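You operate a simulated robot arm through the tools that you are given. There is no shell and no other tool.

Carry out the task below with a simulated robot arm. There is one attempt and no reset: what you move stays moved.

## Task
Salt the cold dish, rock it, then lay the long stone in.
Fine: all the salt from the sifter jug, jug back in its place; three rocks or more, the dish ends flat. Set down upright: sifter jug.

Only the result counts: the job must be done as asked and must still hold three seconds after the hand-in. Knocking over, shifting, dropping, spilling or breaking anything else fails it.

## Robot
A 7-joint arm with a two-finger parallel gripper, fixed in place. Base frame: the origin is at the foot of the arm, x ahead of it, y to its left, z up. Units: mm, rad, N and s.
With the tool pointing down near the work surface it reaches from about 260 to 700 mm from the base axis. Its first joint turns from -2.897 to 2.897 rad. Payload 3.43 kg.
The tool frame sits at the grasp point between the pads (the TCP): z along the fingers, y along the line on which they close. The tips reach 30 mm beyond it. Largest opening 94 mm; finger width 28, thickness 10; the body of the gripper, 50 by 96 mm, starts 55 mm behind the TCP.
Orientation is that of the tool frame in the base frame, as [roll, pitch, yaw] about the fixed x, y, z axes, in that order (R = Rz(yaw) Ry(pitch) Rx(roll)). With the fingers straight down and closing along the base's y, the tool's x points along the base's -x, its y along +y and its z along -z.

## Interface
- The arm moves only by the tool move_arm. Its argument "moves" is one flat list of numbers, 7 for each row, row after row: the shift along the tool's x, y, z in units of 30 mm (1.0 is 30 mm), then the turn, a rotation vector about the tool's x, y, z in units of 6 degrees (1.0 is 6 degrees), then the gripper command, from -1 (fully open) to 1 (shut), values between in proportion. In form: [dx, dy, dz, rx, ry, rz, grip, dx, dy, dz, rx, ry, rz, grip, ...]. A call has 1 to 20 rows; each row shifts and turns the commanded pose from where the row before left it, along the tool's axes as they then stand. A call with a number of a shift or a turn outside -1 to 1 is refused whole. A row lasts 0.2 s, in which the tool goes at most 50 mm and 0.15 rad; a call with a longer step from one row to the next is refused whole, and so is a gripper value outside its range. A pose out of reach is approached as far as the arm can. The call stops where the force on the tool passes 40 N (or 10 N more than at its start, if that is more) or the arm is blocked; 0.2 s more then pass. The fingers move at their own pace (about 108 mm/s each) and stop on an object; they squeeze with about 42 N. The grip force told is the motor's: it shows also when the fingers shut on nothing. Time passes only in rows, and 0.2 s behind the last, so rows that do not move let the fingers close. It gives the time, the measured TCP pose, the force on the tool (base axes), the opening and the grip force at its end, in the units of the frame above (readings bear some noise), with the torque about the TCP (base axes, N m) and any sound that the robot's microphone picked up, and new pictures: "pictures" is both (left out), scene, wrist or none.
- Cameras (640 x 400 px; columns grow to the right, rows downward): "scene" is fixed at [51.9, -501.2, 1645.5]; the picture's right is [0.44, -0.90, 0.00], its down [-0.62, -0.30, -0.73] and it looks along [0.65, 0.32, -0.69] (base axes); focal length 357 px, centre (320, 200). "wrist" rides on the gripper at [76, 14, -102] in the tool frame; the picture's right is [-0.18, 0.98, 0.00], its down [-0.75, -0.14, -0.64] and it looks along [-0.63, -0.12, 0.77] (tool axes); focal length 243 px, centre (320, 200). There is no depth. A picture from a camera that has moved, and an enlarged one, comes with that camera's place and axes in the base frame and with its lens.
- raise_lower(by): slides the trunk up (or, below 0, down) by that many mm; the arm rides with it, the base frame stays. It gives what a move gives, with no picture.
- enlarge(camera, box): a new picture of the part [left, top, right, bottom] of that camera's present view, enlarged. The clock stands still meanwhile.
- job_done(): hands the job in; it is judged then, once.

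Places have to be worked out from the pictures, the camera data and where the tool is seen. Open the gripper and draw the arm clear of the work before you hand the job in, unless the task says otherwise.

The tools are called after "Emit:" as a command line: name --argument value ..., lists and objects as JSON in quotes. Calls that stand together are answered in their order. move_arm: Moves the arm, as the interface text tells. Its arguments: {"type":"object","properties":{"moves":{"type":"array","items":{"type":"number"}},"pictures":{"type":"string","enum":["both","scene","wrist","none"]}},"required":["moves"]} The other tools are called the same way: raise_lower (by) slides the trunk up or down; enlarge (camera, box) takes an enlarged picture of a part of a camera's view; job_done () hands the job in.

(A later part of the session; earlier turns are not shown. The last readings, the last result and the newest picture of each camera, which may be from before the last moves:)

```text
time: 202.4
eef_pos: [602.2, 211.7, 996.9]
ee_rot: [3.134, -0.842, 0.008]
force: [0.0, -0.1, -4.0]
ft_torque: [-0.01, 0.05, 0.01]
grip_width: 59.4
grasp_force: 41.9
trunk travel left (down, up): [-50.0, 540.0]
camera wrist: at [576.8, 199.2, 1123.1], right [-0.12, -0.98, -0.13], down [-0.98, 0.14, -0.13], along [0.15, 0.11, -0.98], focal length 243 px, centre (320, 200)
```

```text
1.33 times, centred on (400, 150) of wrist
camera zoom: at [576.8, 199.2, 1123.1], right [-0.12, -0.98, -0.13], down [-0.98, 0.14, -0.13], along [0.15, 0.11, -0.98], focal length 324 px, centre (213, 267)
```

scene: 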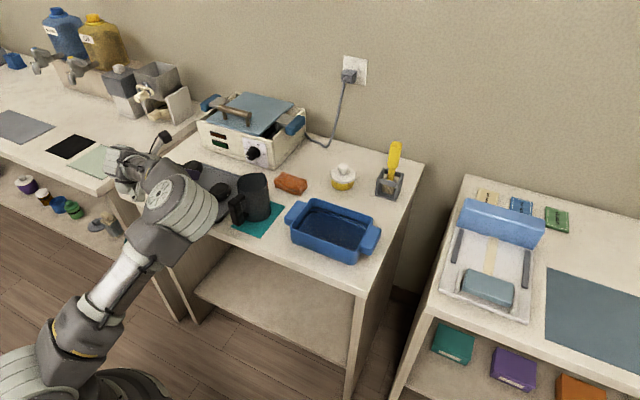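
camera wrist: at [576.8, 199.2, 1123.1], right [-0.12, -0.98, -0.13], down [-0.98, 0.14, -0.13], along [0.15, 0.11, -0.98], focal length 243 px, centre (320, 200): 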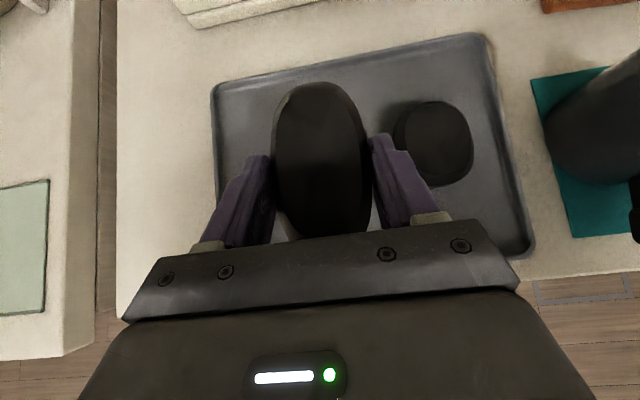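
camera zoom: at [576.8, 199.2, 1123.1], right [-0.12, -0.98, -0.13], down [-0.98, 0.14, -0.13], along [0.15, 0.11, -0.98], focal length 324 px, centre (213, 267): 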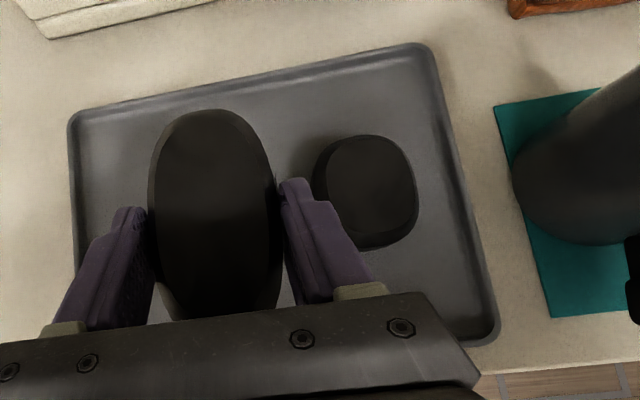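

The small stone (edge at y≈150) stays clear of the finger (outer face y≈172). I lower the stone onto the tray slowly.

Emit:
move_arm --moves '[-0.3, 0, 0.268, 0, 0, 0, 1, -0.3, 0, 0.268, 0, 0, 0, 1, -0.3, 0, 0.268, 0, 0, 0, 1, -0.25, 0, 0.223, 0, 0, 0, 1, -0.15, 0, 0.134, 0, 0, 0, 1, -0.1, 0, 0.09, 0, 0, 0, 1, 0, 0, 0, 0, 0, 0, 1, 0, 0, 0, 0, 0, 0, 1]' --pictures "none"

```text
time: 204.2
eef_pos: [600.6, 213.6, 941.7]
ee_rot: [3.133, -0.84, 0.01]
force: [0.2, 0.1, -2.5]
ft_torque: [0.0, 0.04, 0.01]
grip_width: 59.6
grasp_force: 41.7
trunk travel left (down, up): [-50.0, 540.0]
```

Still carrying the weight at z=941.7. I lower the last few millimetres.

Emit:
move_arm --moves '[-0.04, 0, 0.036, 0, 0, 0, 1, -0.04, 0, 0.036, 0, 0, 0, 1, -0.035, 0, 0.031, 0, 0, 0, 1, 0, 0, 0, 0, 0, 0, 1]' --pictures "none"

```text
time: 205.2
eef_pos: [601.4, 212.7, 938.3]
ee_rot: [3.133, -0.838, 0.009]
force: [0.1, -0.6, -2.5]
ft_torque: [0.01, 0.01, 0.0]
grip_width: 59.4
grasp_force: 42.2
trunk travel left (down, up): [-50.0, 540.0]
```

Emit:
move_arm --moves '[-0.03, 0, 0.027, 0, 0, 0, 1, -0.03, 0, 0.027, 0, 0, 0, 1, 0, 0, 0, 0, 0, 0, 1]' --pictures "none"

```text
time: 206.1
eef_pos: [602.3, 212.6, 936.6]
ee_rot: [3.135, -0.846, 0.006]
force: [8.8, 1.2, 21.0]
ft_torque: [0.06, 0.45, -0.01]
grip_width: 59.5
grasp_force: 42.0
trunk travel left (down, up): [-50.0, 540.0]
```

The stone now rests on the tray (21 N). I ease up half a millimetre and open to 78 mm.

Emit:
move_arm --moves '[0.015, 0, -0.013, 0, 0, 0, 1, 0, 0, 0, 0, 0, 0, -0.4, 0, 0, 0, 0, 0, 0, -0.66, 0, 0, 0, 0, 0, 0, -0.66, 0, 0, 0, 0, 0, 0, -0.66]'

Emit:
enlarge --camera "wrist" --box '[160, 0, 640, 300]'

```text
time: 207.2
eef_pos: [600.3, 213.6, 935.7]
ee_rot: [3.133, -0.841, 0.01]
force: [-2.8, -1.3, 3.3]
ft_torque: [0.12, 0.0, 0.11]
grip_width: 77.1
grasp_force: 0.0
trunk travel left (down, up): [-50.0, 540.0]
camera wrist: at [575.5, 200.6, 1061.6], right [-0.12, -0.98, -0.13], down [-0.98, 0.14, -0.13], along [0.15, 0.11, -0.98], focal length 243 px, centre (320, 200)
```

scene: 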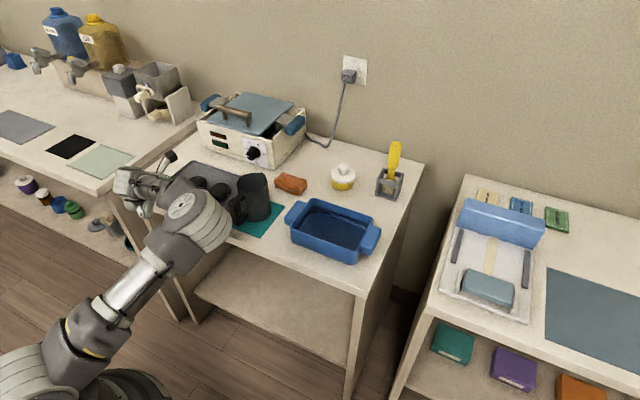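
wrist: 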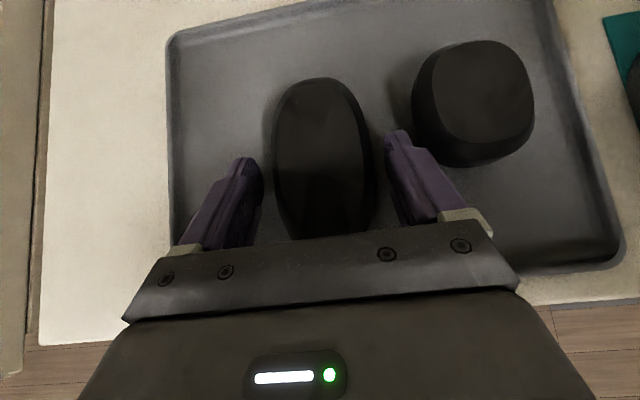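

```text
1.33 times, centred on (400, 150) of wrist
camera zoom: at [575.5, 200.6, 1061.6], right [-0.12, -0.98, -0.13], down [-0.98, 0.14, -0.13], along [0.15, 0.11, -0.98], focal length 324 px, centre (213, 267)
```

zoom: 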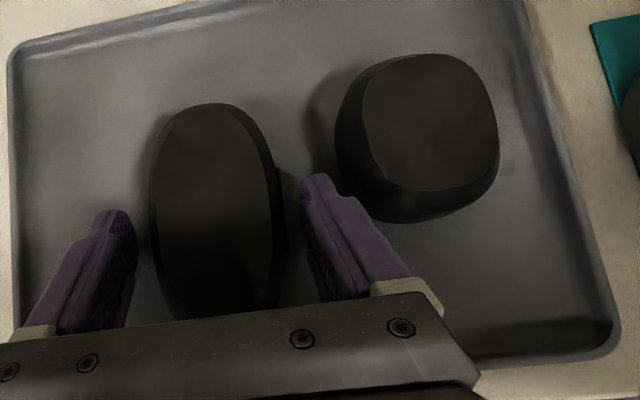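

The stone is down and released. I rise straight up, raise the trunk 40 mm, and reduce the tilt to about 15°.

Emit:
move_arm --moves '[0.2, 0, -0.181, 0, 0, 0, -0.66, 0.4, 0, -0.362, 0, 0, 0, -0.66, 0.4, 0, -0.362, 0, 0, 0, -0.66, 0.4, 0, -0.362, 0, 0, 0, -0.66, 0, 0, 0, 0, 0, 0, -0.66]' --pictures "none"

Emit:
raise_lower --by 40

Emit:
move_arm --moves '[0, 0, 0, 0, -1, 0, -0.66, 0, 0, 0, 0, -1, 0, -0.66, 0, 0, 0, 0, -1, 0, -0.66, 0, 0, 0, 0, -1, 0, -0.66, 0, 0, 0, 0, -1, 0, -0.66, 0, 0, 0, 0, -0.5, 0, -0.66, 0, 0, 0, 0, 0, 0, -0.66]'

Emit:
enlarge --camera "wrist" --box '[140, 0, 500, 240]'

```text
time: 208.4
eef_pos: [601.5, 214.7, 991.4]
ee_rot: [3.133, -0.84, 0.007]
force: [-0.3, -0.2, -0.1]
ft_torque: [-0.02, 0.04, -0.02]
grip_width: 77.9
grasp_force: 0.1
trunk travel left (down, up): [-50.0, 540.0]
```

```text
time: 209.3
eef_pos: [602.0, 213.8, 1031.2]
ee_rot: [3.132, -0.838, 0.009]
force: [1.0, -0.2, -0.3]
ft_torque: [-0.03, -0.01, -0.02]
grip_width: 77.9
grasp_force: 0.1
trunk travel left (down, up): [-90.0, 500.0]
```

```text
time: 210.9
eef_pos: [602.0, 214.2, 1031.2]
ee_rot: [3.135, -0.266, 0.004]
force: [1.0, -0.3, -0.4]
ft_torque: [0.03, 0.0, 0.03]
grip_width: 77.9
grasp_force: 0.1
trunk travel left (down, up): [-90.0, 500.0]
camera wrist: at [649.6, 201.3, 1151.1], right [-0.18, -0.98, -0.04], down [-0.89, 0.14, 0.42], along [-0.41, 0.11, -0.91], focal length 243 px, centre (320, 200)
```

scene: 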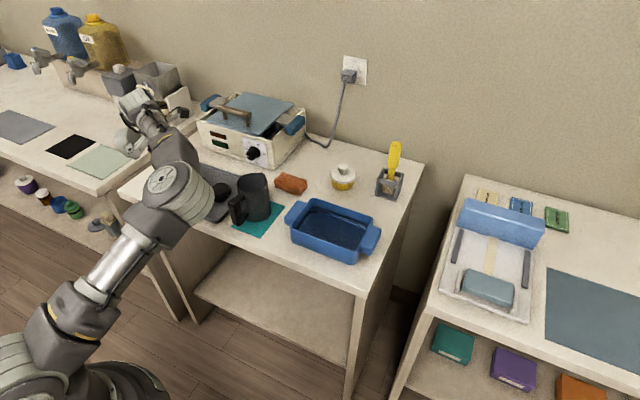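
wrist: 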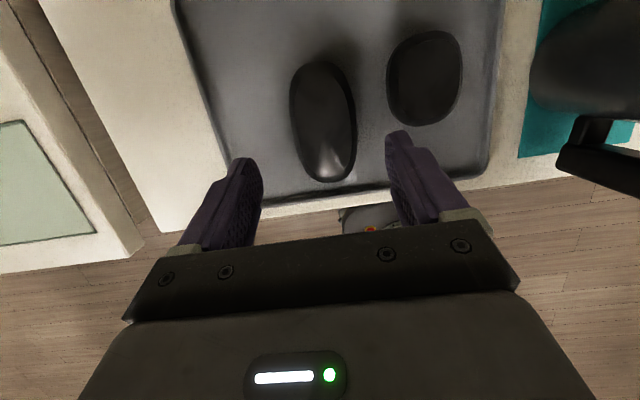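

```text
1.67 times, centred on (320, 120) of wrist
camera zoom: at [649.6, 201.3, 1151.1], right [-0.18, -0.98, -0.04], down [-0.89, 0.14, 0.42], along [-0.41, 0.11, -0.91], focal length 404 px, centre (320, 333)
```

zoom: 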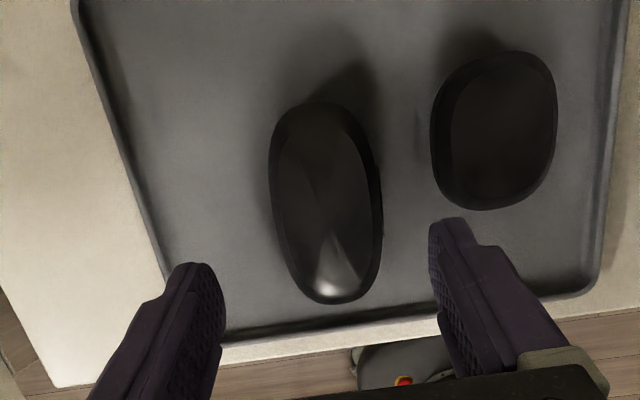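

The stone is at (618, 214), axis about -2°. The pose is within reach. I descend to grip it with the 15° tilt.

Emit:
move_arm --moves '[-0.0555, 0, 0.5, 0, 0, 0, -0.66, -0.0555, 0, 0.5, 0, 0, 0, -0.66, -0.0555, 0, 0.5, 0, 0, 0, -0.66, -0.0555, 0, 0.4, 0, 0, 0, -0.66, -0.0555, 0, 0.4, 0, 0, 0, -0.66, -0.0555, 0, 0.3, 0, 0, 0, -0.66, -0.0555, 0, 0.25, 0, 0, 0, -0.66, 0, 0, 0.13, 0, 0, 0, -0.66, 0, 0, 0, 0, 0, 0, -0.66]'

Emit:
enlarge --camera "wrist" --box '[140, 0, 500, 240]'

```text
time: 212.9
eef_pos: [613.5, 213.2, 941.7]
ee_rot: [3.138, -0.262, 0.003]
force: [0.6, -0.5, -0.1]
ft_torque: [0.01, 0.03, 0.0]
grip_width: 78.1
grasp_force: 0.0
trunk travel left (down, up): [-90.0, 500.0]
camera wrist: at [661.3, 199.9, 1060.9], right [-0.18, -0.98, -0.04], down [-0.9, 0.14, 0.42], along [-0.41, 0.11, -0.91], focal length 243 px, centre (320, 200)
```

scene: 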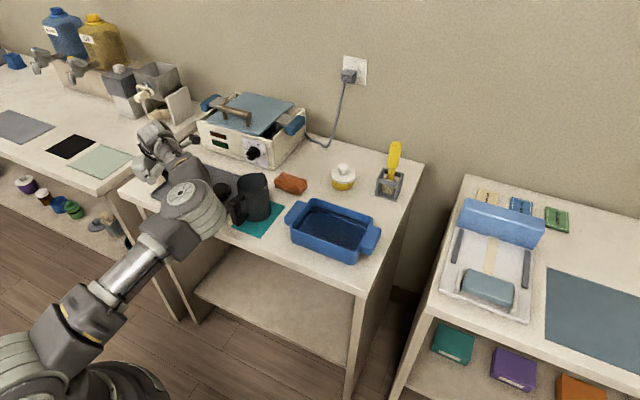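
wrist: 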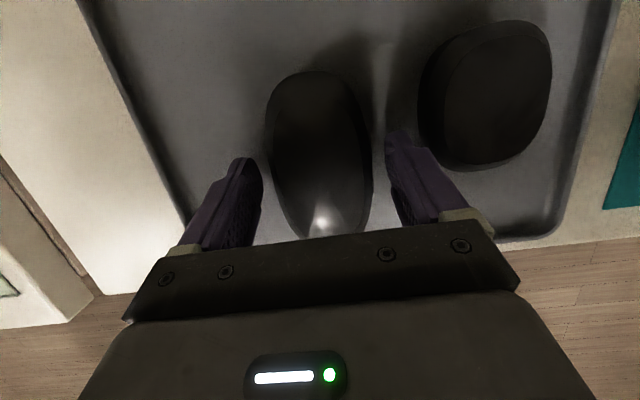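

```text
1.67 times, centred on (320, 120) of wrist
camera zoom: at [661.3, 199.9, 1060.9], right [-0.18, -0.98, -0.04], down [-0.9, 0.14, 0.42], along [-0.41, 0.11, -0.91], focal length 404 px, centre (320, 333)
```

zoom: 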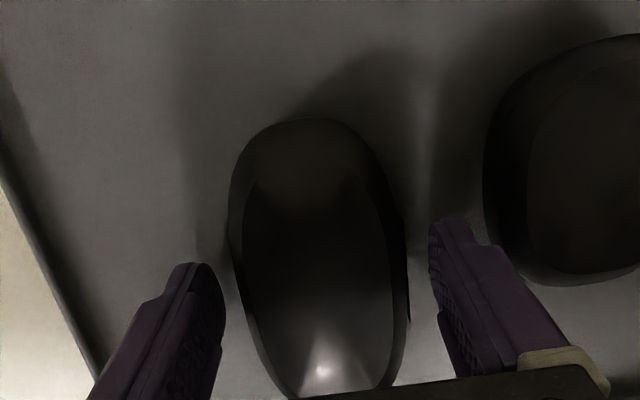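

Fingers straddle the stone with no contact. I go 2 mm lower and close.

Emit:
move_arm --moves '[0, 0, 0.065, 0, 0, 0, -0.66, 0, 0, 0, 0, 0, 0, -0.5, 0, 0, 0, 0, 0, 0, -0.2, 0, 0, 0, 0, 0, 0, 1, 0, 0, 0, 0, 0, 0, 1, 0, 0, 0, 0, 0, 0, 1]' --pictures "wrist"

Emit:
move_arm --moves '[0.05, 0, -0.19, 0, 0, 0, 1, 0.07, 0, -0.25, 0, 0, 0, 1, 0.07, 0, -0.25, 0, 0, 0, 1, 0.07, 0, -0.25, 0, 0, 0, 1, 0, 0, 0, 0, 0, 0, 1, 0, 0, 0, 0, 0, 0, 1]'

Emit:
enlarge --camera "scene" --box '[100, 100, 280, 240]'

```text
time: 214.3
eef_pos: [613.7, 213.3, 940.4]
ee_rot: [3.136, -0.264, 0.003]
force: [1.7, -1.0, 0.5]
ft_torque: [0.0, -0.09, 0.0]
grip_width: 59.4
grasp_force: 42.1
trunk travel left (down, up): [-90.0, 500.0]
camera wrist: at [661.8, 200.6, 1059.3], right [-0.18, -0.98, -0.04], down [-0.9, 0.14, 0.42], along [-0.41, 0.11, -0.91], focal length 243 px, centre (320, 200)
```

wrist: 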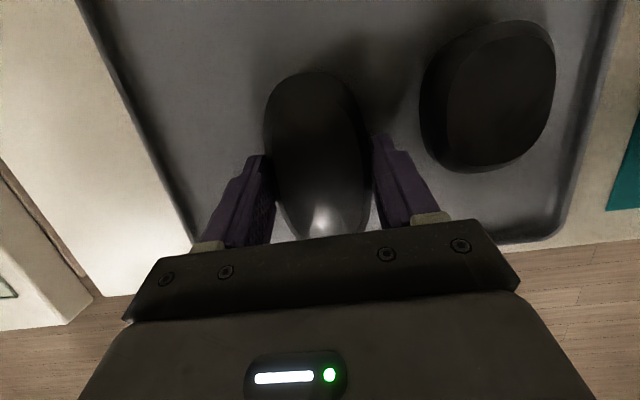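

```text
time: 215.7
eef_pos: [614.6, 214.7, 969.4]
ee_rot: [3.136, -0.263, 0.004]
force: [-0.4, 0.6, -2.6]
ft_torque: [-0.03, -0.03, 0.0]
grip_width: 59.4
grasp_force: 41.3
trunk travel left (down, up): [-90.0, 500.0]
camera wrist: at [661.4, 202.1, 1089.3], right [-0.18, -0.98, -0.04], down [-0.9, 0.14, 0.42], along [-0.41, 0.11, -0.91], focal length 243 px, centre (320, 200)
```

scene: 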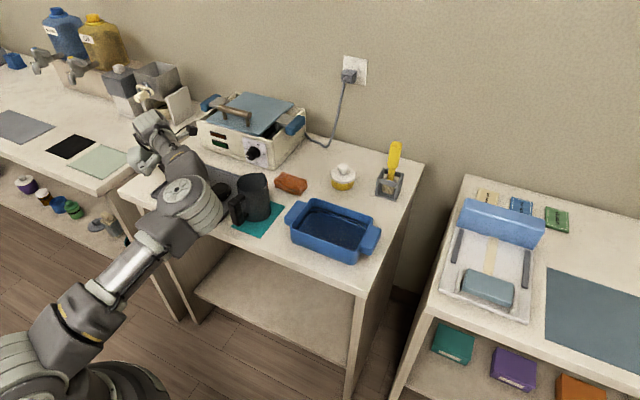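
wrist: 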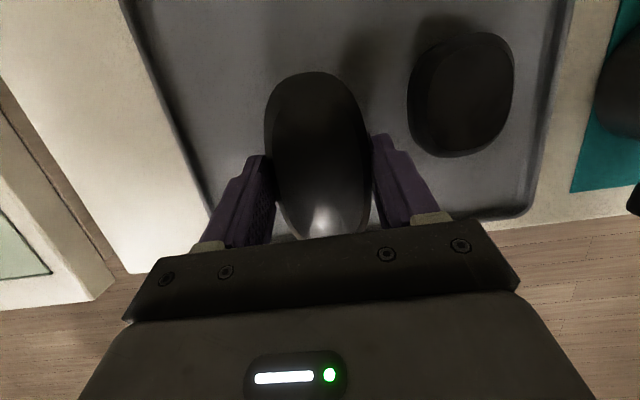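

```text
2.86 times, centred on (190, 170) of scene
camera zoom: at [51.9, -501.2, 1645.5], right [0.44, -0.9, 0.0], down [-0.62, -0.3, -0.73], along [0.65, 0.32, -0.69], focal length 1019 px, centre (691, 286)
```

zoom: 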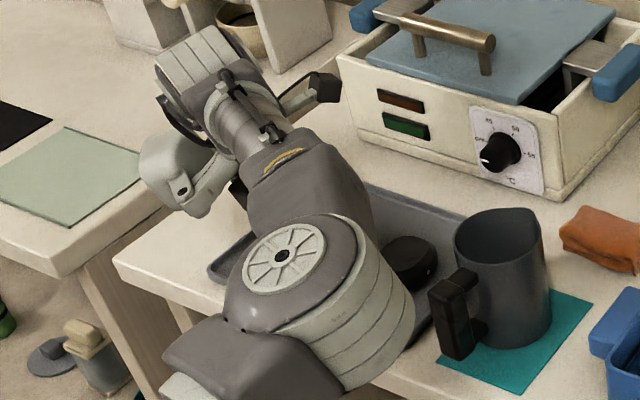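

The stone is up with the milder tilt (2.6 N). I raise it while moving towards -y, to about (595, 120, 1085).

Emit:
move_arm --moves '[0.05, 0.2, -0.6, 0, 0, 0, 1, 0.062, 0.528, -0.65, 0, 0, 0, 1, 0.062, 0.528, -0.65, 0, 0, 0, 1, 0.062, 0.528, -0.65, 0, 0, 0, 1, 0.062, 0.528, -0.65, 0, 0, 0, 1, 0.062, 0.528, -0.65, 0, 0, 0, 1, 0.02, 0.33, -0.1, 0, 0, 0, 1, 0, 0, 0, 0, 0, 0, 1]'

```text
time: 217.5
eef_pos: [594.8, 118.5, 1087.5]
ee_rot: [3.136, -0.265, 0.002]
force: [-0.7, -0.5, -3.3]
ft_torque: [0.02, 0.0, -0.03]
grip_width: 59.6
grasp_force: 42.2
trunk travel left (down, up): [-90.0, 500.0]
camera wrist: at [642.6, 106.6, 1206.8], right [-0.18, -0.98, -0.04], down [-0.9, 0.14, 0.42], along [-0.41, 0.11, -0.91], focal length 243 px, centre (320, 200)
```

scene: 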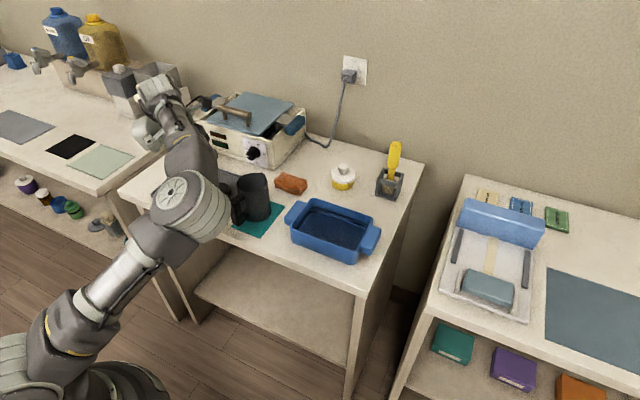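
wrist: 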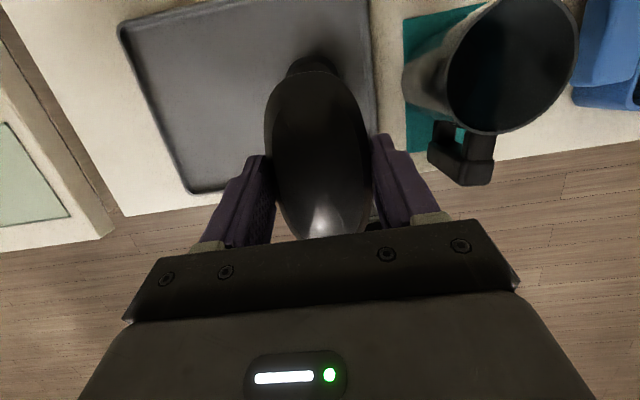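

Clear above the tray. Now I turn the tool about the vertical towards yaw -90°, first 60 degrees, watching the force.

Emit:
move_arm --moves '[0, 0, 0, -0.263, 0, 0.965, 1, 0, 0, 0, -0.263, 0, 0.965, 1, 0, 0, 0, -0.263, 0, 0.965, 1, 0, 0, 0, -0.263, 0, 0.965, 1, 0, 0, 0, -0.263, 0, 0.965, 1, 0, 0, 0, -0.263, 0, 0.965, 1, 0, 0, 0, -0.263, 0, 0.965, 1, 0, 0, 0, -0.263, 0, 0.965, 1, 0, 0, 0, -0.263, 0, 0.965, 1, 0, 0, 0, -0.263, 0, 0.965, 1]'

```text
time: 219.7
eef_pos: [593.4, 119.8, 1088.3]
ee_rot: [3.136, -0.271, -1.046]
force: [-0.6, -0.5, -2.9]
ft_torque: [0.0, 0.0, -0.04]
grip_width: 59.5
grasp_force: 41.6
trunk travel left (down, up): [-90.0, 500.0]
camera wrist: at [605.9, 73.7, 1207.4], right [-0.94, -0.34, -0.04], down [-0.32, 0.85, 0.42], along [-0.1, 0.41, -0.91], focal length 243 px, centre (320, 200)
```

scene: 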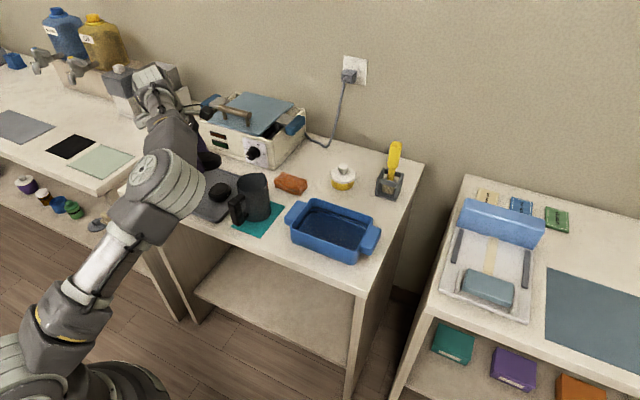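
wrist: 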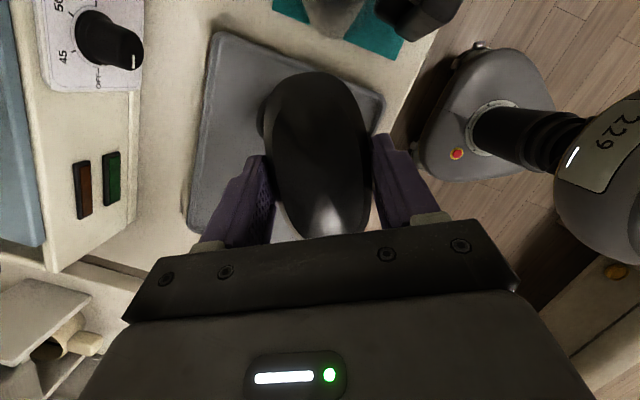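

No force; yaw is -60°. I now carry the stone level over to above the dish (TCP about 620, -235, 1088), passing 40 mm above the jug's rim.

Emit:
move_arm --moves '[0.4, 0.2, 0.11, 0, 0, 0, 1, 0.735, 0.369, 0.204, 0, 0, 0, 1, 0.735, 0.369, 0.204, 0, 0, 0, 1, 0.735, 0.369, 0.204, 0, 0, 0, 1, 0.735, 0.369, 0.204, 0, 0, 0, 1, 0.735, 0.369, 0.204, 0, 0, 0, 1, 0.735, 0.369, 0.204, 0, 0, 0, 1, 0.735, 0.369, 0.204, 0, 0, 0, 1, 0.735, 0.369, 0.204, 0, 0, 0, 1, 0.735, 0.369, 0.204, 0, 0, 0, 1, 0.735, 0.369, 0.204, 0, 0, 0, 1, 0.735, 0.369, 0.204, 0, 0, 0, 1, 0.735, 0.369, 0.204, 0, 0, 0, 1, 0.735, 0.369, 0.204, 0, 0, 0, 1, 0.335, 0.168, 0.093, 0, 0, 0, 1, 0, 0, 0, 0, 0, 0, 1]'

```text
time: 223.1
eef_pos: [620.6, -235.9, 1088.8]
ee_rot: [3.135, -0.271, -1.044]
force: [0.1, -0.2, -3.6]
ft_torque: [-0.03, -0.02, 0.01]
grip_width: 59.4
grasp_force: 42.2
trunk travel left (down, up): [-90.0, 500.0]
camera wrist: at [632.7, -281.4, 1208.5], right [-0.94, -0.34, -0.04], down [-0.33, 0.85, 0.42], along [-0.1, 0.41, -0.91], focal length 243 px, centre (320, 200)
```

scene: 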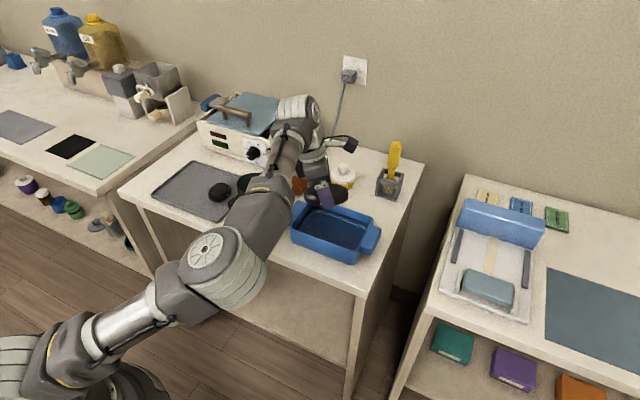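
wrist: 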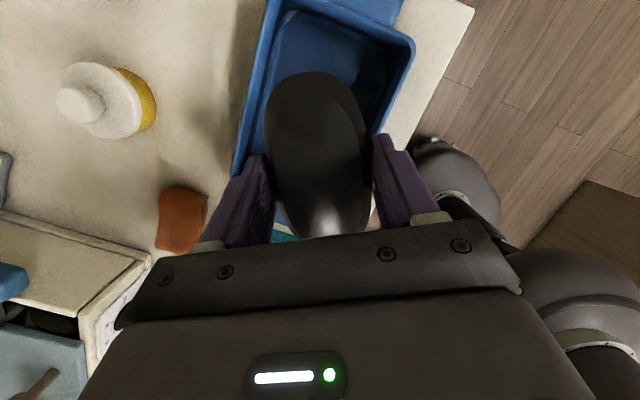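

The stone is over the dish. I turn the last 30 degrees so that its long axis lies along the dish's length.

Emit:
move_arm --moves '[0, 0, 0, -0.268, 0, 0.9635, 1, 0, 0, 0, -0.268, 0, 0.9635, 1, 0, 0, 0, -0.268, 0, 0.9635, 1, 0, 0, 0, -0.268, 0, 0.9635, 1, 0, 0, 0, -0.268, 0, 0.9635, 1, 0, 0, 0, 0, 0, 0, 1]'

Emit:
enlarge --camera "wrist" --box '[140, 0, 500, 240]'

Emit:
enlarge --camera "scene" --box '[220, 100, 420, 280]'

```text
time: 224.5
eef_pos: [622.0, -236.8, 1088.0]
ee_rot: [3.136, -0.272, -1.569]
force: [0.0, -0.1, -3.5]
ft_torque: [0.01, 0.01, 0.0]
grip_width: 59.4
grasp_force: 41.6
trunk travel left (down, up): [-90.0, 500.0]
camera wrist: at [608.1, -280.9, 1208.6], right [-0.98, 0.18, -0.04], down [0.14, 0.9, 0.41], along [0.11, 0.4, -0.91], focal length 243 px, centre (320, 200)
```

scene: 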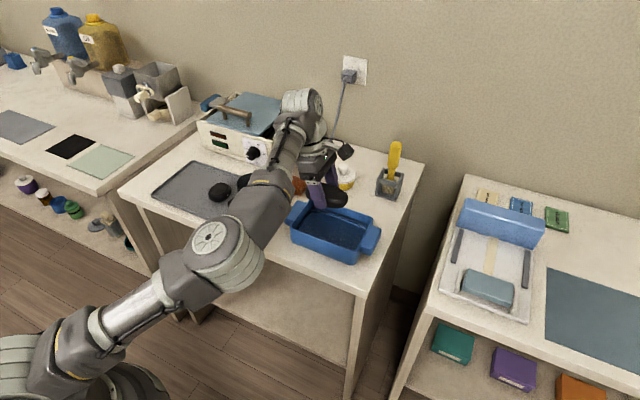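
wrist: 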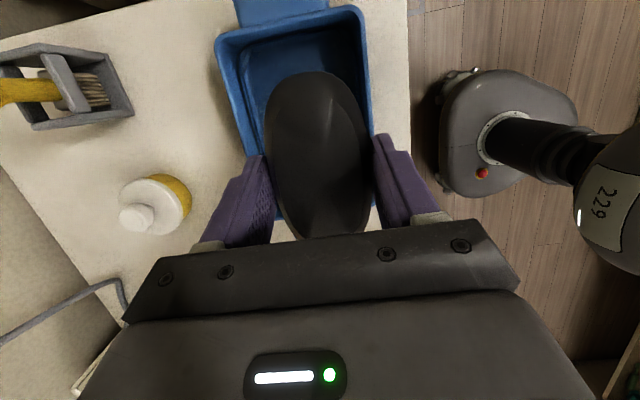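

```text
1.67 times, centred on (320, 120) of wrist
camera zoom: at [608.1, -280.9, 1208.6], right [-0.98, 0.18, -0.04], down [0.14, 0.9, 0.41], along [0.11, 0.4, -0.91], focal length 404 px, centre (320, 333)
```

zoom: 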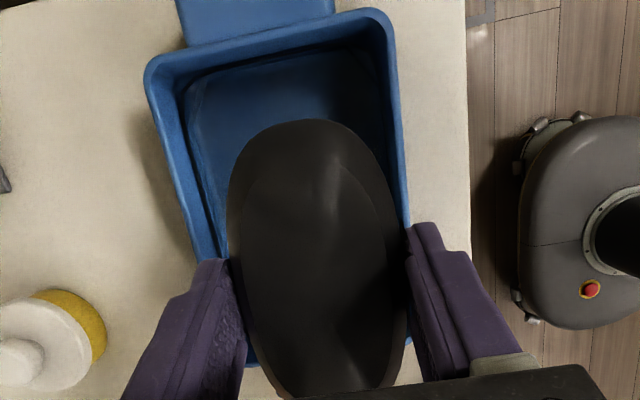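

```text
2.22 times, centred on (320, 190) of scene
camera zoom: at [51.9, -501.2, 1645.5], right [0.44, -0.9, 0.0], down [-0.62, -0.3, -0.73], along [0.65, 0.32, -0.69], focal length 793 px, centre (320, 222)
```

zoom: 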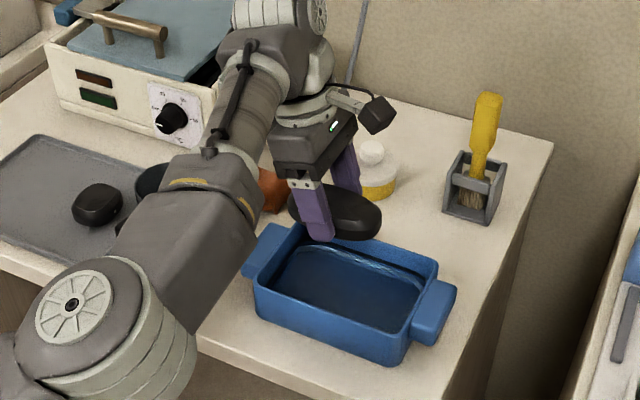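

The dish spans x≈575–709, y≈-340 to -158, so its centre is (642, -248). I shift the TCP to (642, -244) and lower to z≈960, still about 18 mm above the dish floor.

Emit:
move_arm --moves '[0.109, -0.333, 0.03, 0, 0, 0, 1, 0.109, -0.333, 0.03, 0, 0, 0, 1, 0, 0, 0, 0, 0, 0, 1, -0.143, 0, 0.514, 0, 0, 0, 1, -0.143, 0, 0.514, 0, 0, 0, 1, -0.143, 0, 0.514, 0, 0, 0, 1, -0.143, 0, 0.514, 0, 0, 0, 1, 0, 0, 0, 0, 0, 0, 1]'

Emit:
enlarge --camera "wrist" --box '[140, 0, 500, 240]'

Emit:
enlarge --camera "scene" --box '[220, 100, 420, 280]'

```text
time: 226.3
eef_pos: [641.6, -240.9, 1024.7]
ee_rot: [3.137, -0.272, -1.569]
force: [0.2, 0.2, -2.8]
ft_torque: [-0.02, 0.02, -0.04]
grip_width: 59.5
grasp_force: 42.2
trunk travel left (down, up): [-90.0, 500.0]
camera wrist: at [627.8, -286.8, 1144.5], right [-0.98, 0.18, -0.04], down [0.14, 0.9, 0.41], along [0.11, 0.4, -0.91], focal length 243 px, centre (320, 200)
```

scene: 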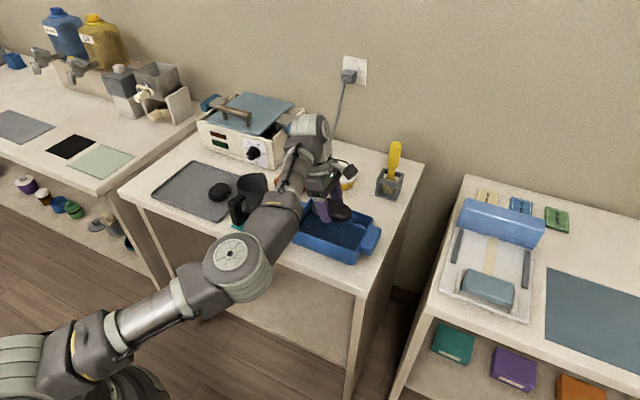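
wrist: 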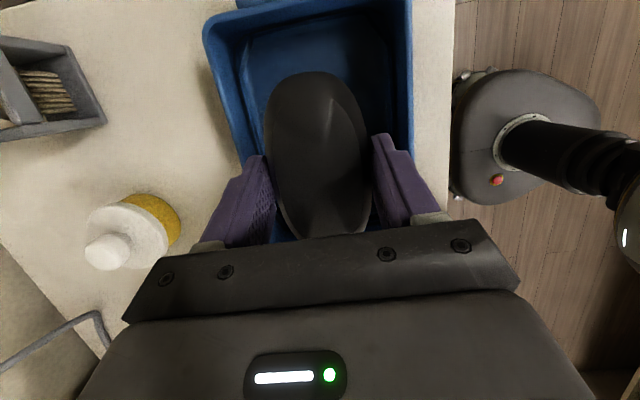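

```text
1.67 times, centred on (320, 120) of wrist
camera zoom: at [627.8, -286.8, 1144.5], right [-0.98, 0.18, -0.04], down [0.14, 0.9, 0.41], along [0.11, 0.4, -0.91], focal length 404 px, centre (320, 333)
```

zoom: 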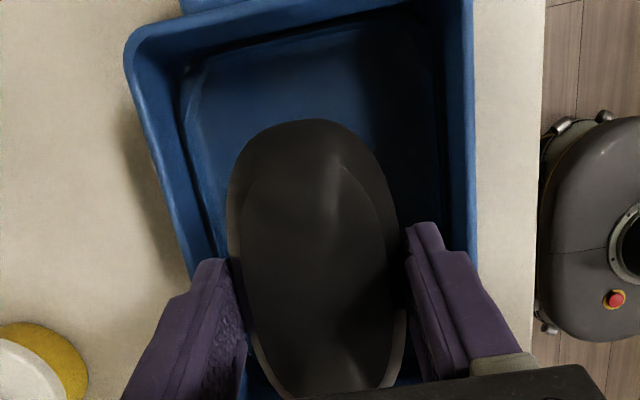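

```text
2.22 times, centred on (320, 190) of scene
camera zoom: at [51.9, -501.2, 1645.5], right [0.44, -0.9, 0.0], down [-0.62, -0.3, -0.73], along [0.65, 0.32, -0.69], focal length 793 px, centre (320, 222)
```

zoom: 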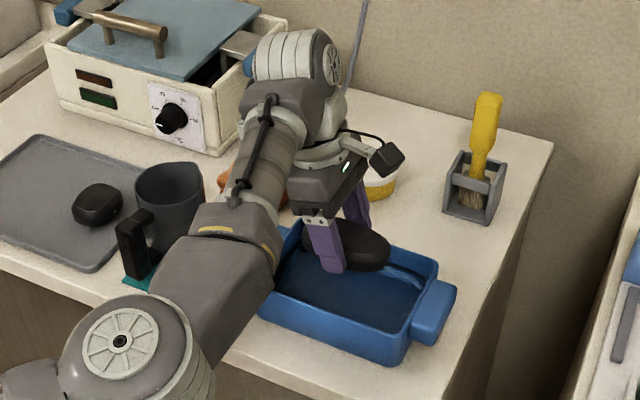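

Everything is centred: stone and fingers stay inside the rim. I continue lowering to z≈950.

Emit:
move_arm --moves '[-0.134, 0, 0.482, 0, 0, 0, 1, -0.134, 0, 0.482, 0, 0, 0, 1, -0.134, 0, 0.482, 0, 0, 0, 1, -0.134, 0, 0.482, 0, 0, 0, 1, -0.09, 0, 0.321, 0, 0, 0, 1, 0, 0, 0, 0, 0, 0, 1]'

Emit:
enlarge --camera "wrist" --box '[140, 0, 500, 240]'

Emit:
enlarge --camera "scene" --box '[220, 100, 420, 280]'

```text
time: 227.7
eef_pos: [640.2, -241.2, 954.0]
ee_rot: [3.137, -0.271, -1.57]
force: [-0.4, 0.6, -3.2]
ft_torque: [0.02, -0.03, 0.0]
grip_width: 59.3
grasp_force: 42.1
trunk travel left (down, up): [-90.0, 500.0]
camera wrist: at [627.5, -286.8, 1073.0], right [-0.98, 0.18, -0.04], down [0.14, 0.9, 0.41], along [0.11, 0.4, -0.91], focal length 243 px, centre (320, 200)
```

scene: 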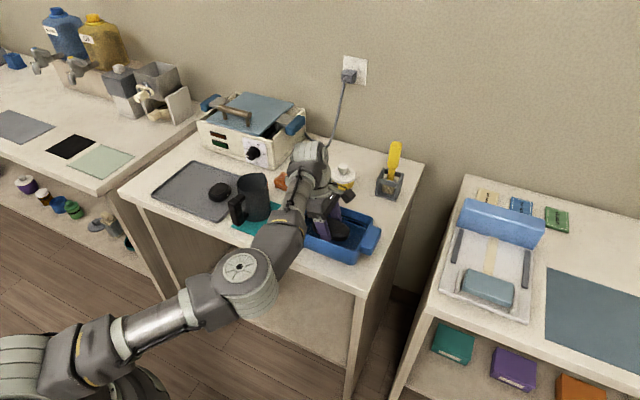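
wrist: 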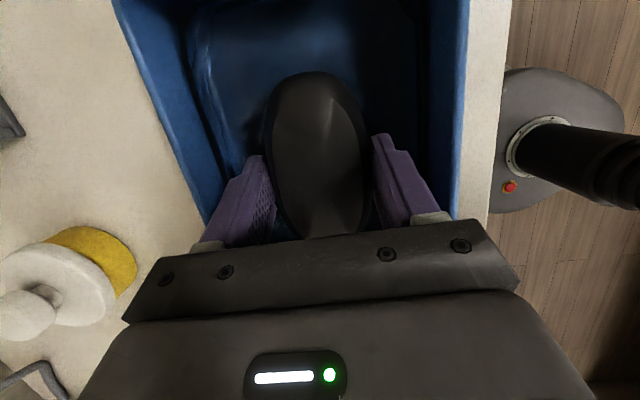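

```text
1.67 times, centred on (320, 120) of wrist
camera zoom: at [627.5, -286.8, 1073.0], right [-0.98, 0.18, -0.04], down [0.14, 0.9, 0.41], along [0.11, 0.4, -0.91], focal length 404 px, centre (320, 333)
```

zoom: 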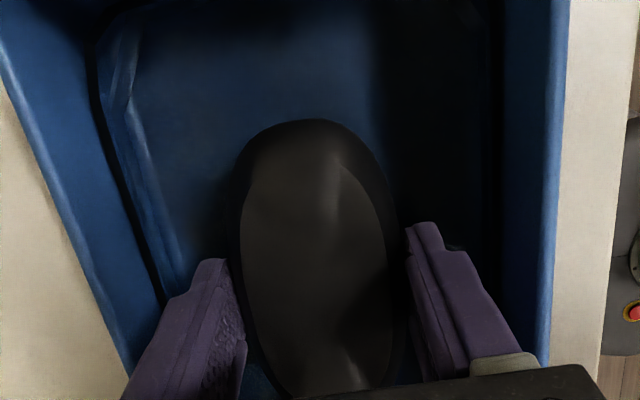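

```text
2.22 times, centred on (320, 190) of scene
camera zoom: at [51.9, -501.2, 1645.5], right [0.44, -0.9, 0.0], down [-0.62, -0.3, -0.73], along [0.65, 0.32, -0.69], focal length 793 px, centre (320, 222)
```

zoom: 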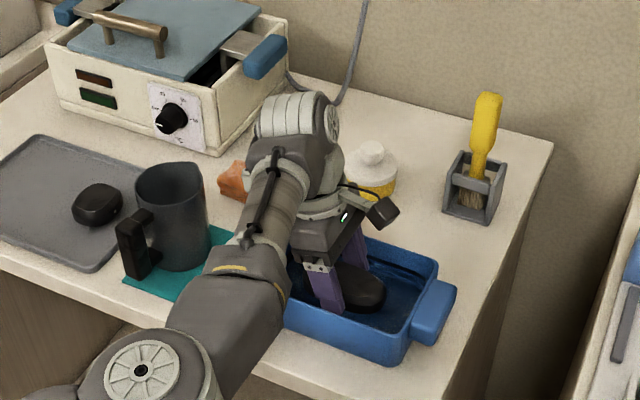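

The stone is entering the liquid, well centred. I lower in small steps until the floor is felt.

Emit:
move_arm --moves '[-0.027, 0, 0.0963, 0, 0, 0, 1, -0.027, 0, 0.0963, 0, 0, 0, 1, -0.027, 0, 0.0963, 0, 0, 0, 1, 0, 0, 0, 0, 0, 0, 1]' --pictures "none"

Emit:
move_arm --moves '[-0.0135, 0, 0.048, 0, 0, 0, 1, -0.0135, 0, 0.048, 0, 0, 0, 1, 0, 0, 0, 0, 0, 0, 1]' --pictures "none"

```text
time: 228.7
eef_pos: [640.0, -243.4, 945.9]
ee_rot: [3.136, -0.274, -1.571]
force: [0.8, -0.5, -2.4]
ft_torque: [-0.03, -0.03, 0.01]
grip_width: 59.4
grasp_force: 41.9
trunk travel left (down, up): [-90.0, 500.0]
```

```text
time: 229.5
eef_pos: [640.0, -242.9, 940.9]
ee_rot: [3.135, -0.272, -1.569]
force: [-0.1, 0.3, -3.2]
ft_torque: [0.0, 0.02, 0.02]
grip_width: 60.0
grasp_force: 42.3
trunk travel left (down, up): [-90.0, 500.0]
```

No contact yet at z=940.9. I continue in 1 mm steps.

Emit:
move_arm --moves '[-0.009, 0, 0.032, 0, 0, 0, 1, -0.009, 0, 0.032, 0, 0, 0, 1, 0, 0, 0, 0, 0, 0, 1]' --pictures "none"

```text
time: 230.3
eef_pos: [638.5, -243.0, 939.9]
ee_rot: [3.135, -0.271, -1.569]
force: [0.0, 0.1, -3.3]
ft_torque: [-0.01, 0.0, 0.0]
grip_width: 59.4
grasp_force: 41.7
trunk travel left (down, up): [-90.0, 500.0]
```

Emit:
move_arm --moves '[-0.009, 0, 0.032, 0, 0, 0, 1, -0.009, 0, 0.032, 0, 0, 0, 1, 0, 0, 0, 0, 0, 0, 1]' --pictures "none"

```text
time: 231.1
eef_pos: [638.7, -243.2, 940.3]
ee_rot: [3.139, -0.274, -1.571]
force: [5.4, -4.0, 19.2]
ft_torque: [0.79, -0.21, -0.25]
grip_width: 59.3
grasp_force: 42.2
trunk travel left (down, up): [-90.0, 500.0]
```

The stone touches the dish floor (19 N). I ease up half a millimetre and open just to 70 mm so the fingers stay clear of the dish walls.

Emit:
move_arm --moves '[0.005, 0, -0.018, 0, 0, 0, 1, 0, 0, 0, 0, 0, 0, -0.35, 0, 0, 0, 0, 0, 0, -0.49, 0, 0, 0, 0, 0, 0, -0.49, 0, 0, 0, 0, 0, 0, -0.49]'

Emit:
enlarge --camera "wrist" --box '[140, 0, 500, 240]'

```text
time: 232.3
eef_pos: [639.4, -242.8, 937.8]
ee_rot: [3.136, -0.272, -1.568]
force: [-0.2, -0.5, -0.4]
ft_torque: [0.0, 0.0, -0.02]
grip_width: 69.9
grasp_force: 0.0
trunk travel left (down, up): [-90.0, 500.0]
camera wrist: at [626.3, -287.3, 1058.0], right [-0.98, 0.18, -0.04], down [0.14, 0.9, 0.41], along [0.11, 0.4, -0.91], focal length 243 px, centre (320, 200)
```

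scene: 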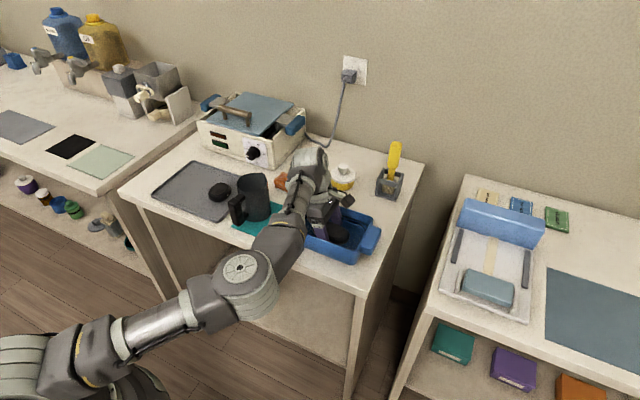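
wrist: 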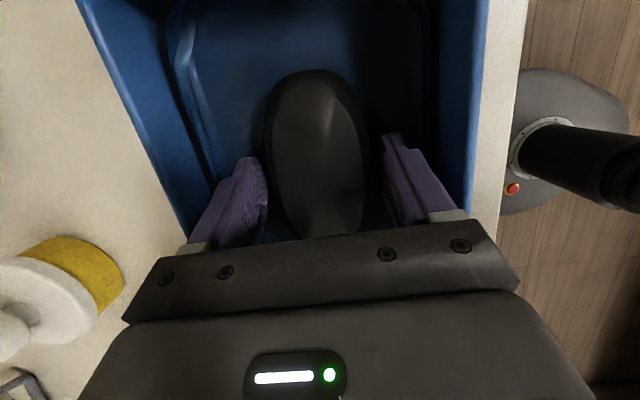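

```text
1.67 times, centred on (320, 120) of wrist
camera zoom: at [626.3, -287.3, 1058.0], right [-0.98, 0.18, -0.04], down [0.14, 0.9, 0.41], along [0.11, 0.4, -0.91], focal length 404 px, centre (320, 333)
```

zoom: 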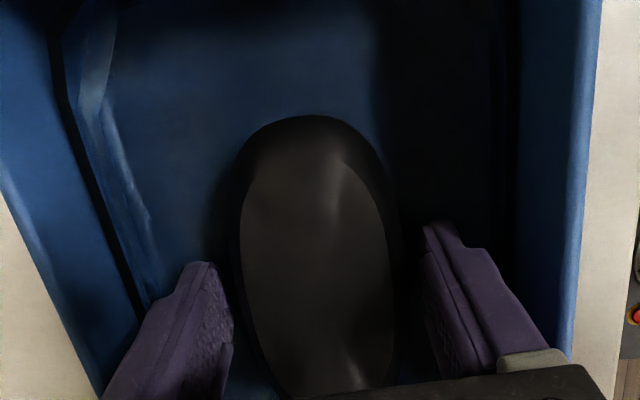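

The stone is released and lies on the dish floor. I rise straight up with the fingers still at 70 mm.

Emit:
move_arm --moves '[0.054, 0, -0.193, 0, 0, 0, -0.49, 0.09, 0, -0.32, 0, 0, 0, -0.49, 0.134, 0, -0.482, 0, 0, 0, -0.49, 0.2, 0, -0.72, 0, 0, 0, -0.49, 0.2, 0, -0.72, 0, 0, 0, -0.49, 0.2, 0, -0.72, 0, 0, 0, -0.49, 0.2, 0, -0.72, 0, 0, 0, -0.49, 0.2, 0, -0.72, 0, 0, 0, -1, 0.2, 0, -0.72, 0, 0, 0, -1, 0, 0, 0, 0, 0, 0, -1]'

Emit:
enlarge --camera "wrist" --box '[140, 0, 500, 240]'

Emit:
enlarge --camera "scene" --box '[220, 100, 420, 280]'

```text
time: 234.5
eef_pos: [642.9, -243.3, 1104.1]
ee_rot: [3.137, -0.273, -1.567]
force: [-0.1, 0.3, -0.6]
ft_torque: [-0.04, 0.01, 0.0]
grip_width: 93.9
grasp_force: 0.1
trunk travel left (down, up): [-90.0, 500.0]
camera wrist: at [629.2, -287.8, 1223.7], right [-0.98, 0.18, -0.04], down [0.14, 0.9, 0.41], along [0.11, 0.4, -0.91], focal length 243 px, centre (320, 200)
```

scene: 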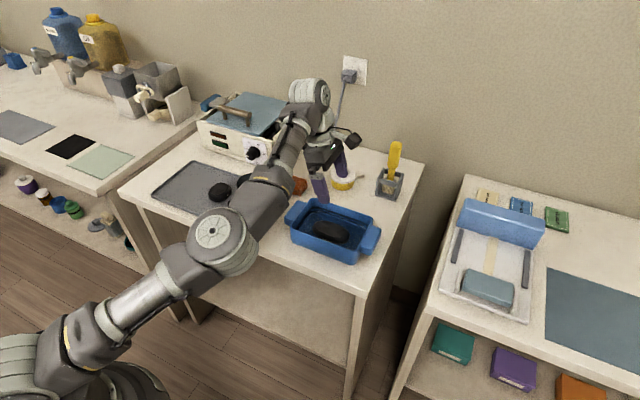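
wrist: 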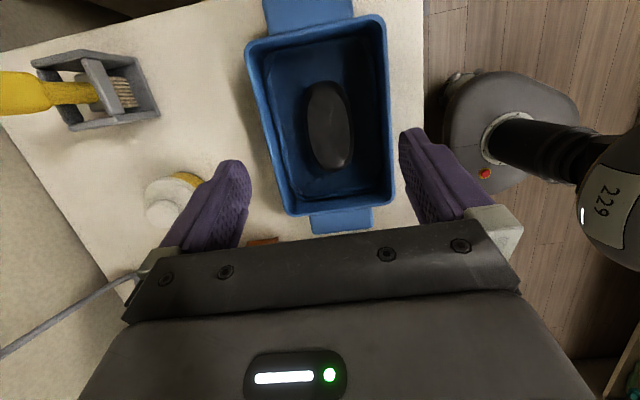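

```text
1.67 times, centred on (320, 120) of wrist
camera zoom: at [629.2, -287.8, 1223.7], right [-0.98, 0.18, -0.04], down [0.14, 0.9, 0.41], along [0.11, 0.4, -0.91], focal length 404 px, centre (320, 333)
```

zoom: 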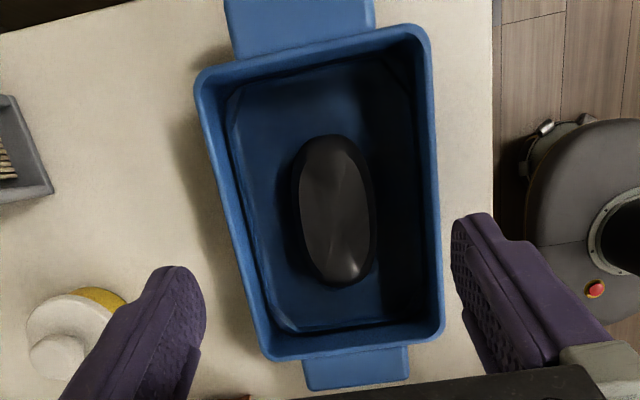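

```text
2.22 times, centred on (320, 190) of scene
camera zoom: at [51.9, -501.2, 1645.5], right [0.44, -0.9, 0.0], down [-0.62, -0.3, -0.73], along [0.65, 0.32, -0.69], focal length 793 px, centre (320, 222)
```

zoom: 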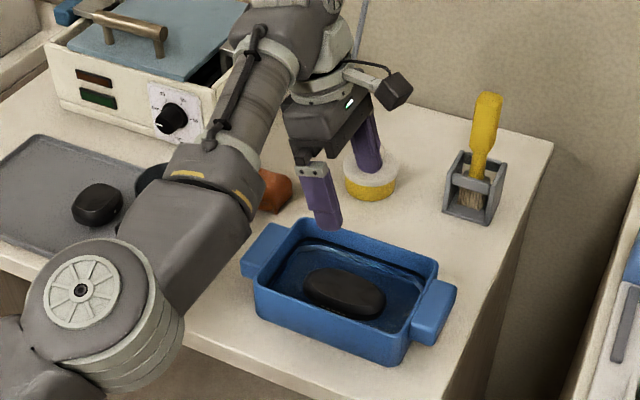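

The long stone lies submerged in the flat dish. Now I draw the arm up and back from the work, in a first half step with a check.

Emit:
move_arm --moves '[0.135, 0, -0.482, 0, 0, 0, -1, 0.135, 0, -0.482, 0, 0, 0, -1, 0.0675, 0.709, -0.241, 0, 0, 0, -1, 0.0675, 0.709, -0.241, 0, 0, 0, -1, 0.0675, 0.709, -0.241, 0, 0, 0, -1, 0.0675, 0.709, -0.241, 0, 0, 0, -1, 0, 0, 0, 0, 0, 0, -1]'

```text
time: 236.1
eef_pos: [557.5, -243.6, 1165.3]
ee_rot: [3.136, -0.272, -1.57]
force: [0.9, -0.7, 0.2]
ft_torque: [-0.02, -0.04, 0.02]
grip_width: 94.0
grasp_force: 0.0
trunk travel left (down, up): [-90.0, 500.0]
camera wrist: at [543.9, -287.5, 1284.5], right [-0.98, 0.18, -0.04], down [0.14, 0.9, 0.41], along [0.11, 0.4, -0.91], focal length 243 px, centre (320, 200)
```

scene: 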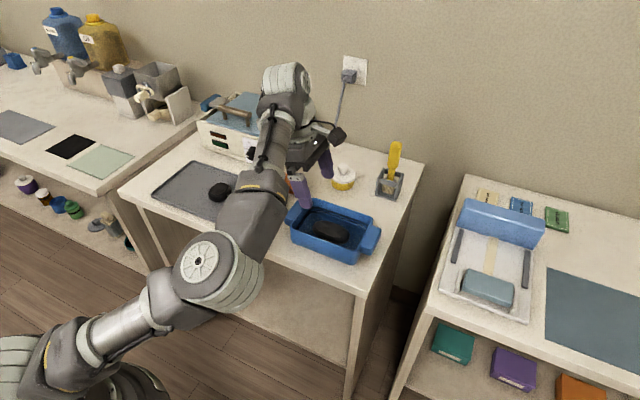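
wrist: 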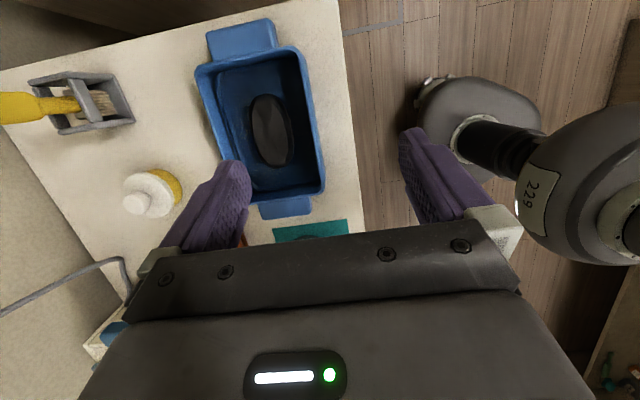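

Clear so far. I raise the trunk by 200 mm to lift the whole arm off the work, then retract further.

Emit:
raise_lower --by 200

Emit:
move_arm --moves '[0, 0.709, 0, 0, 0, 0, -1, 0, 0.709, 0, 0, 0, 0, -1, 0, 0.709, 0, 0, 0, 0, -1, 0, 0.709, 0, 0, 0, 0, -1, 0, 0.709, 0, 0, 0, 0, -1, 0, 0, 0, 0, 0, 0, -1, 0, 0, 0, 0, 0, 0, -1]'

Emit:
enlarge --camera "scene" --box '[120, 140, 280, 240]'

Emit:
enlarge --camera "scene" --box '[260, 140, 420, 280]'

```text
time: 238.2
eef_pos: [557.8, -242.4, 1364.3]
ee_rot: [3.137, -0.272, -1.568]
force: [0.1, 0.0, 0.2]
ft_torque: [0.02, -0.01, -0.02]
grip_width: 94.1
grasp_force: 0.0
trunk travel left (down, up): [-290.0, 300.0]
```

```text
time: 239.8
eef_pos: [450.4, -243.2, 1361.4]
ee_rot: [3.135, -0.272, -1.569]
force: [0.6, -0.6, -0.5]
ft_torque: [-0.01, -0.03, 0.01]
grip_width: 94.2
grasp_force: 0.0
trunk travel left (down, up): [-290.0, 300.0]
camera wrist: at [436.7, -288.2, 1483.1], right [-0.98, 0.18, -0.04], down [0.14, 0.9, 0.41], along [0.11, 0.4, -0.91], focal length 243 px, centre (320, 200)
```

scene: 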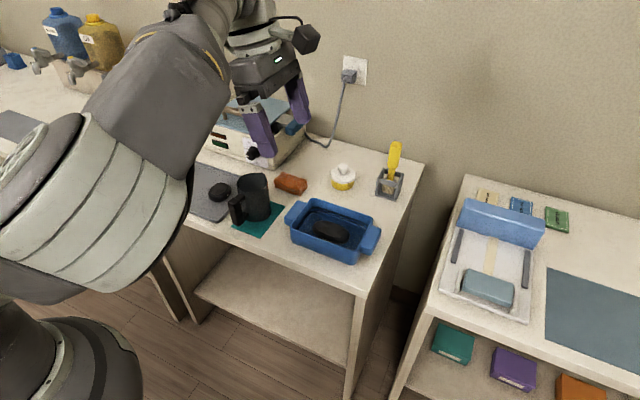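
wrist: 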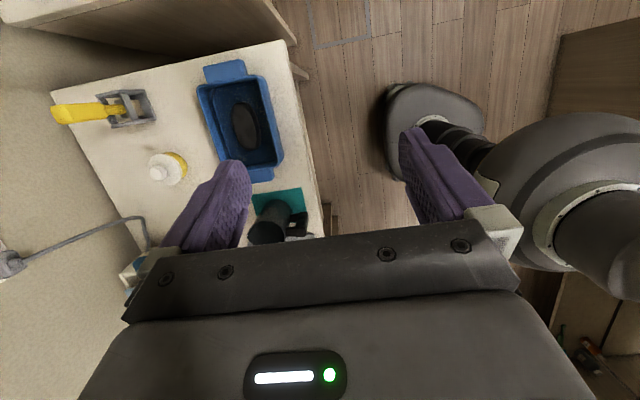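

```text
4.00 times, centred on (200, 190) of scene
camera zoom: at [51.9, -501.2, 1645.5], right [0.44, -0.9, 0.0], down [-0.62, -0.3, -0.73], along [0.65, 0.32, -0.69], focal length 1427 px, centre (800, 240)
```

zoom: 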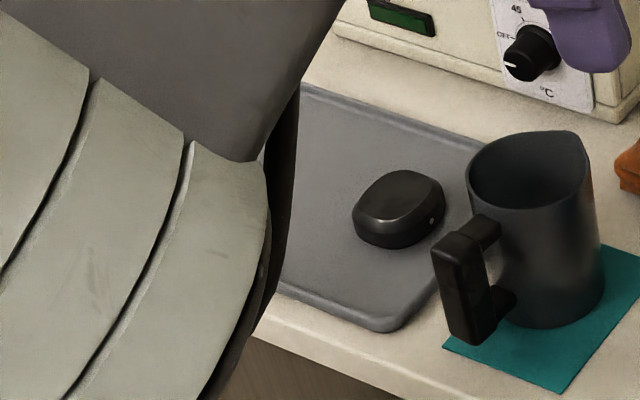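

```text
2.86 times, centred on (340, 210) of scene
camera zoom: at [51.9, -501.2, 1645.5], right [0.44, -0.9, 0.0], down [-0.62, -0.3, -0.73], along [0.65, 0.32, -0.69], focal length 1019 px, centre (263, 171)
```

zoom: 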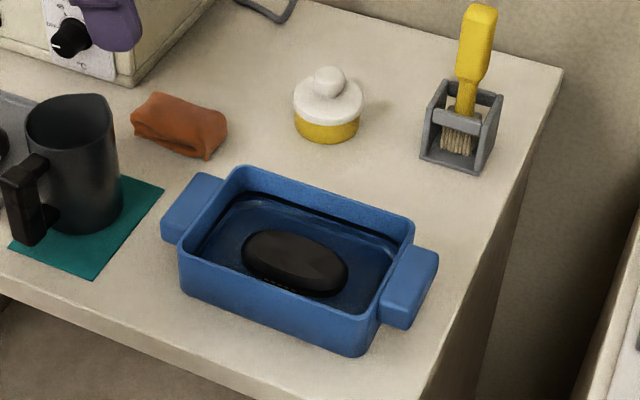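

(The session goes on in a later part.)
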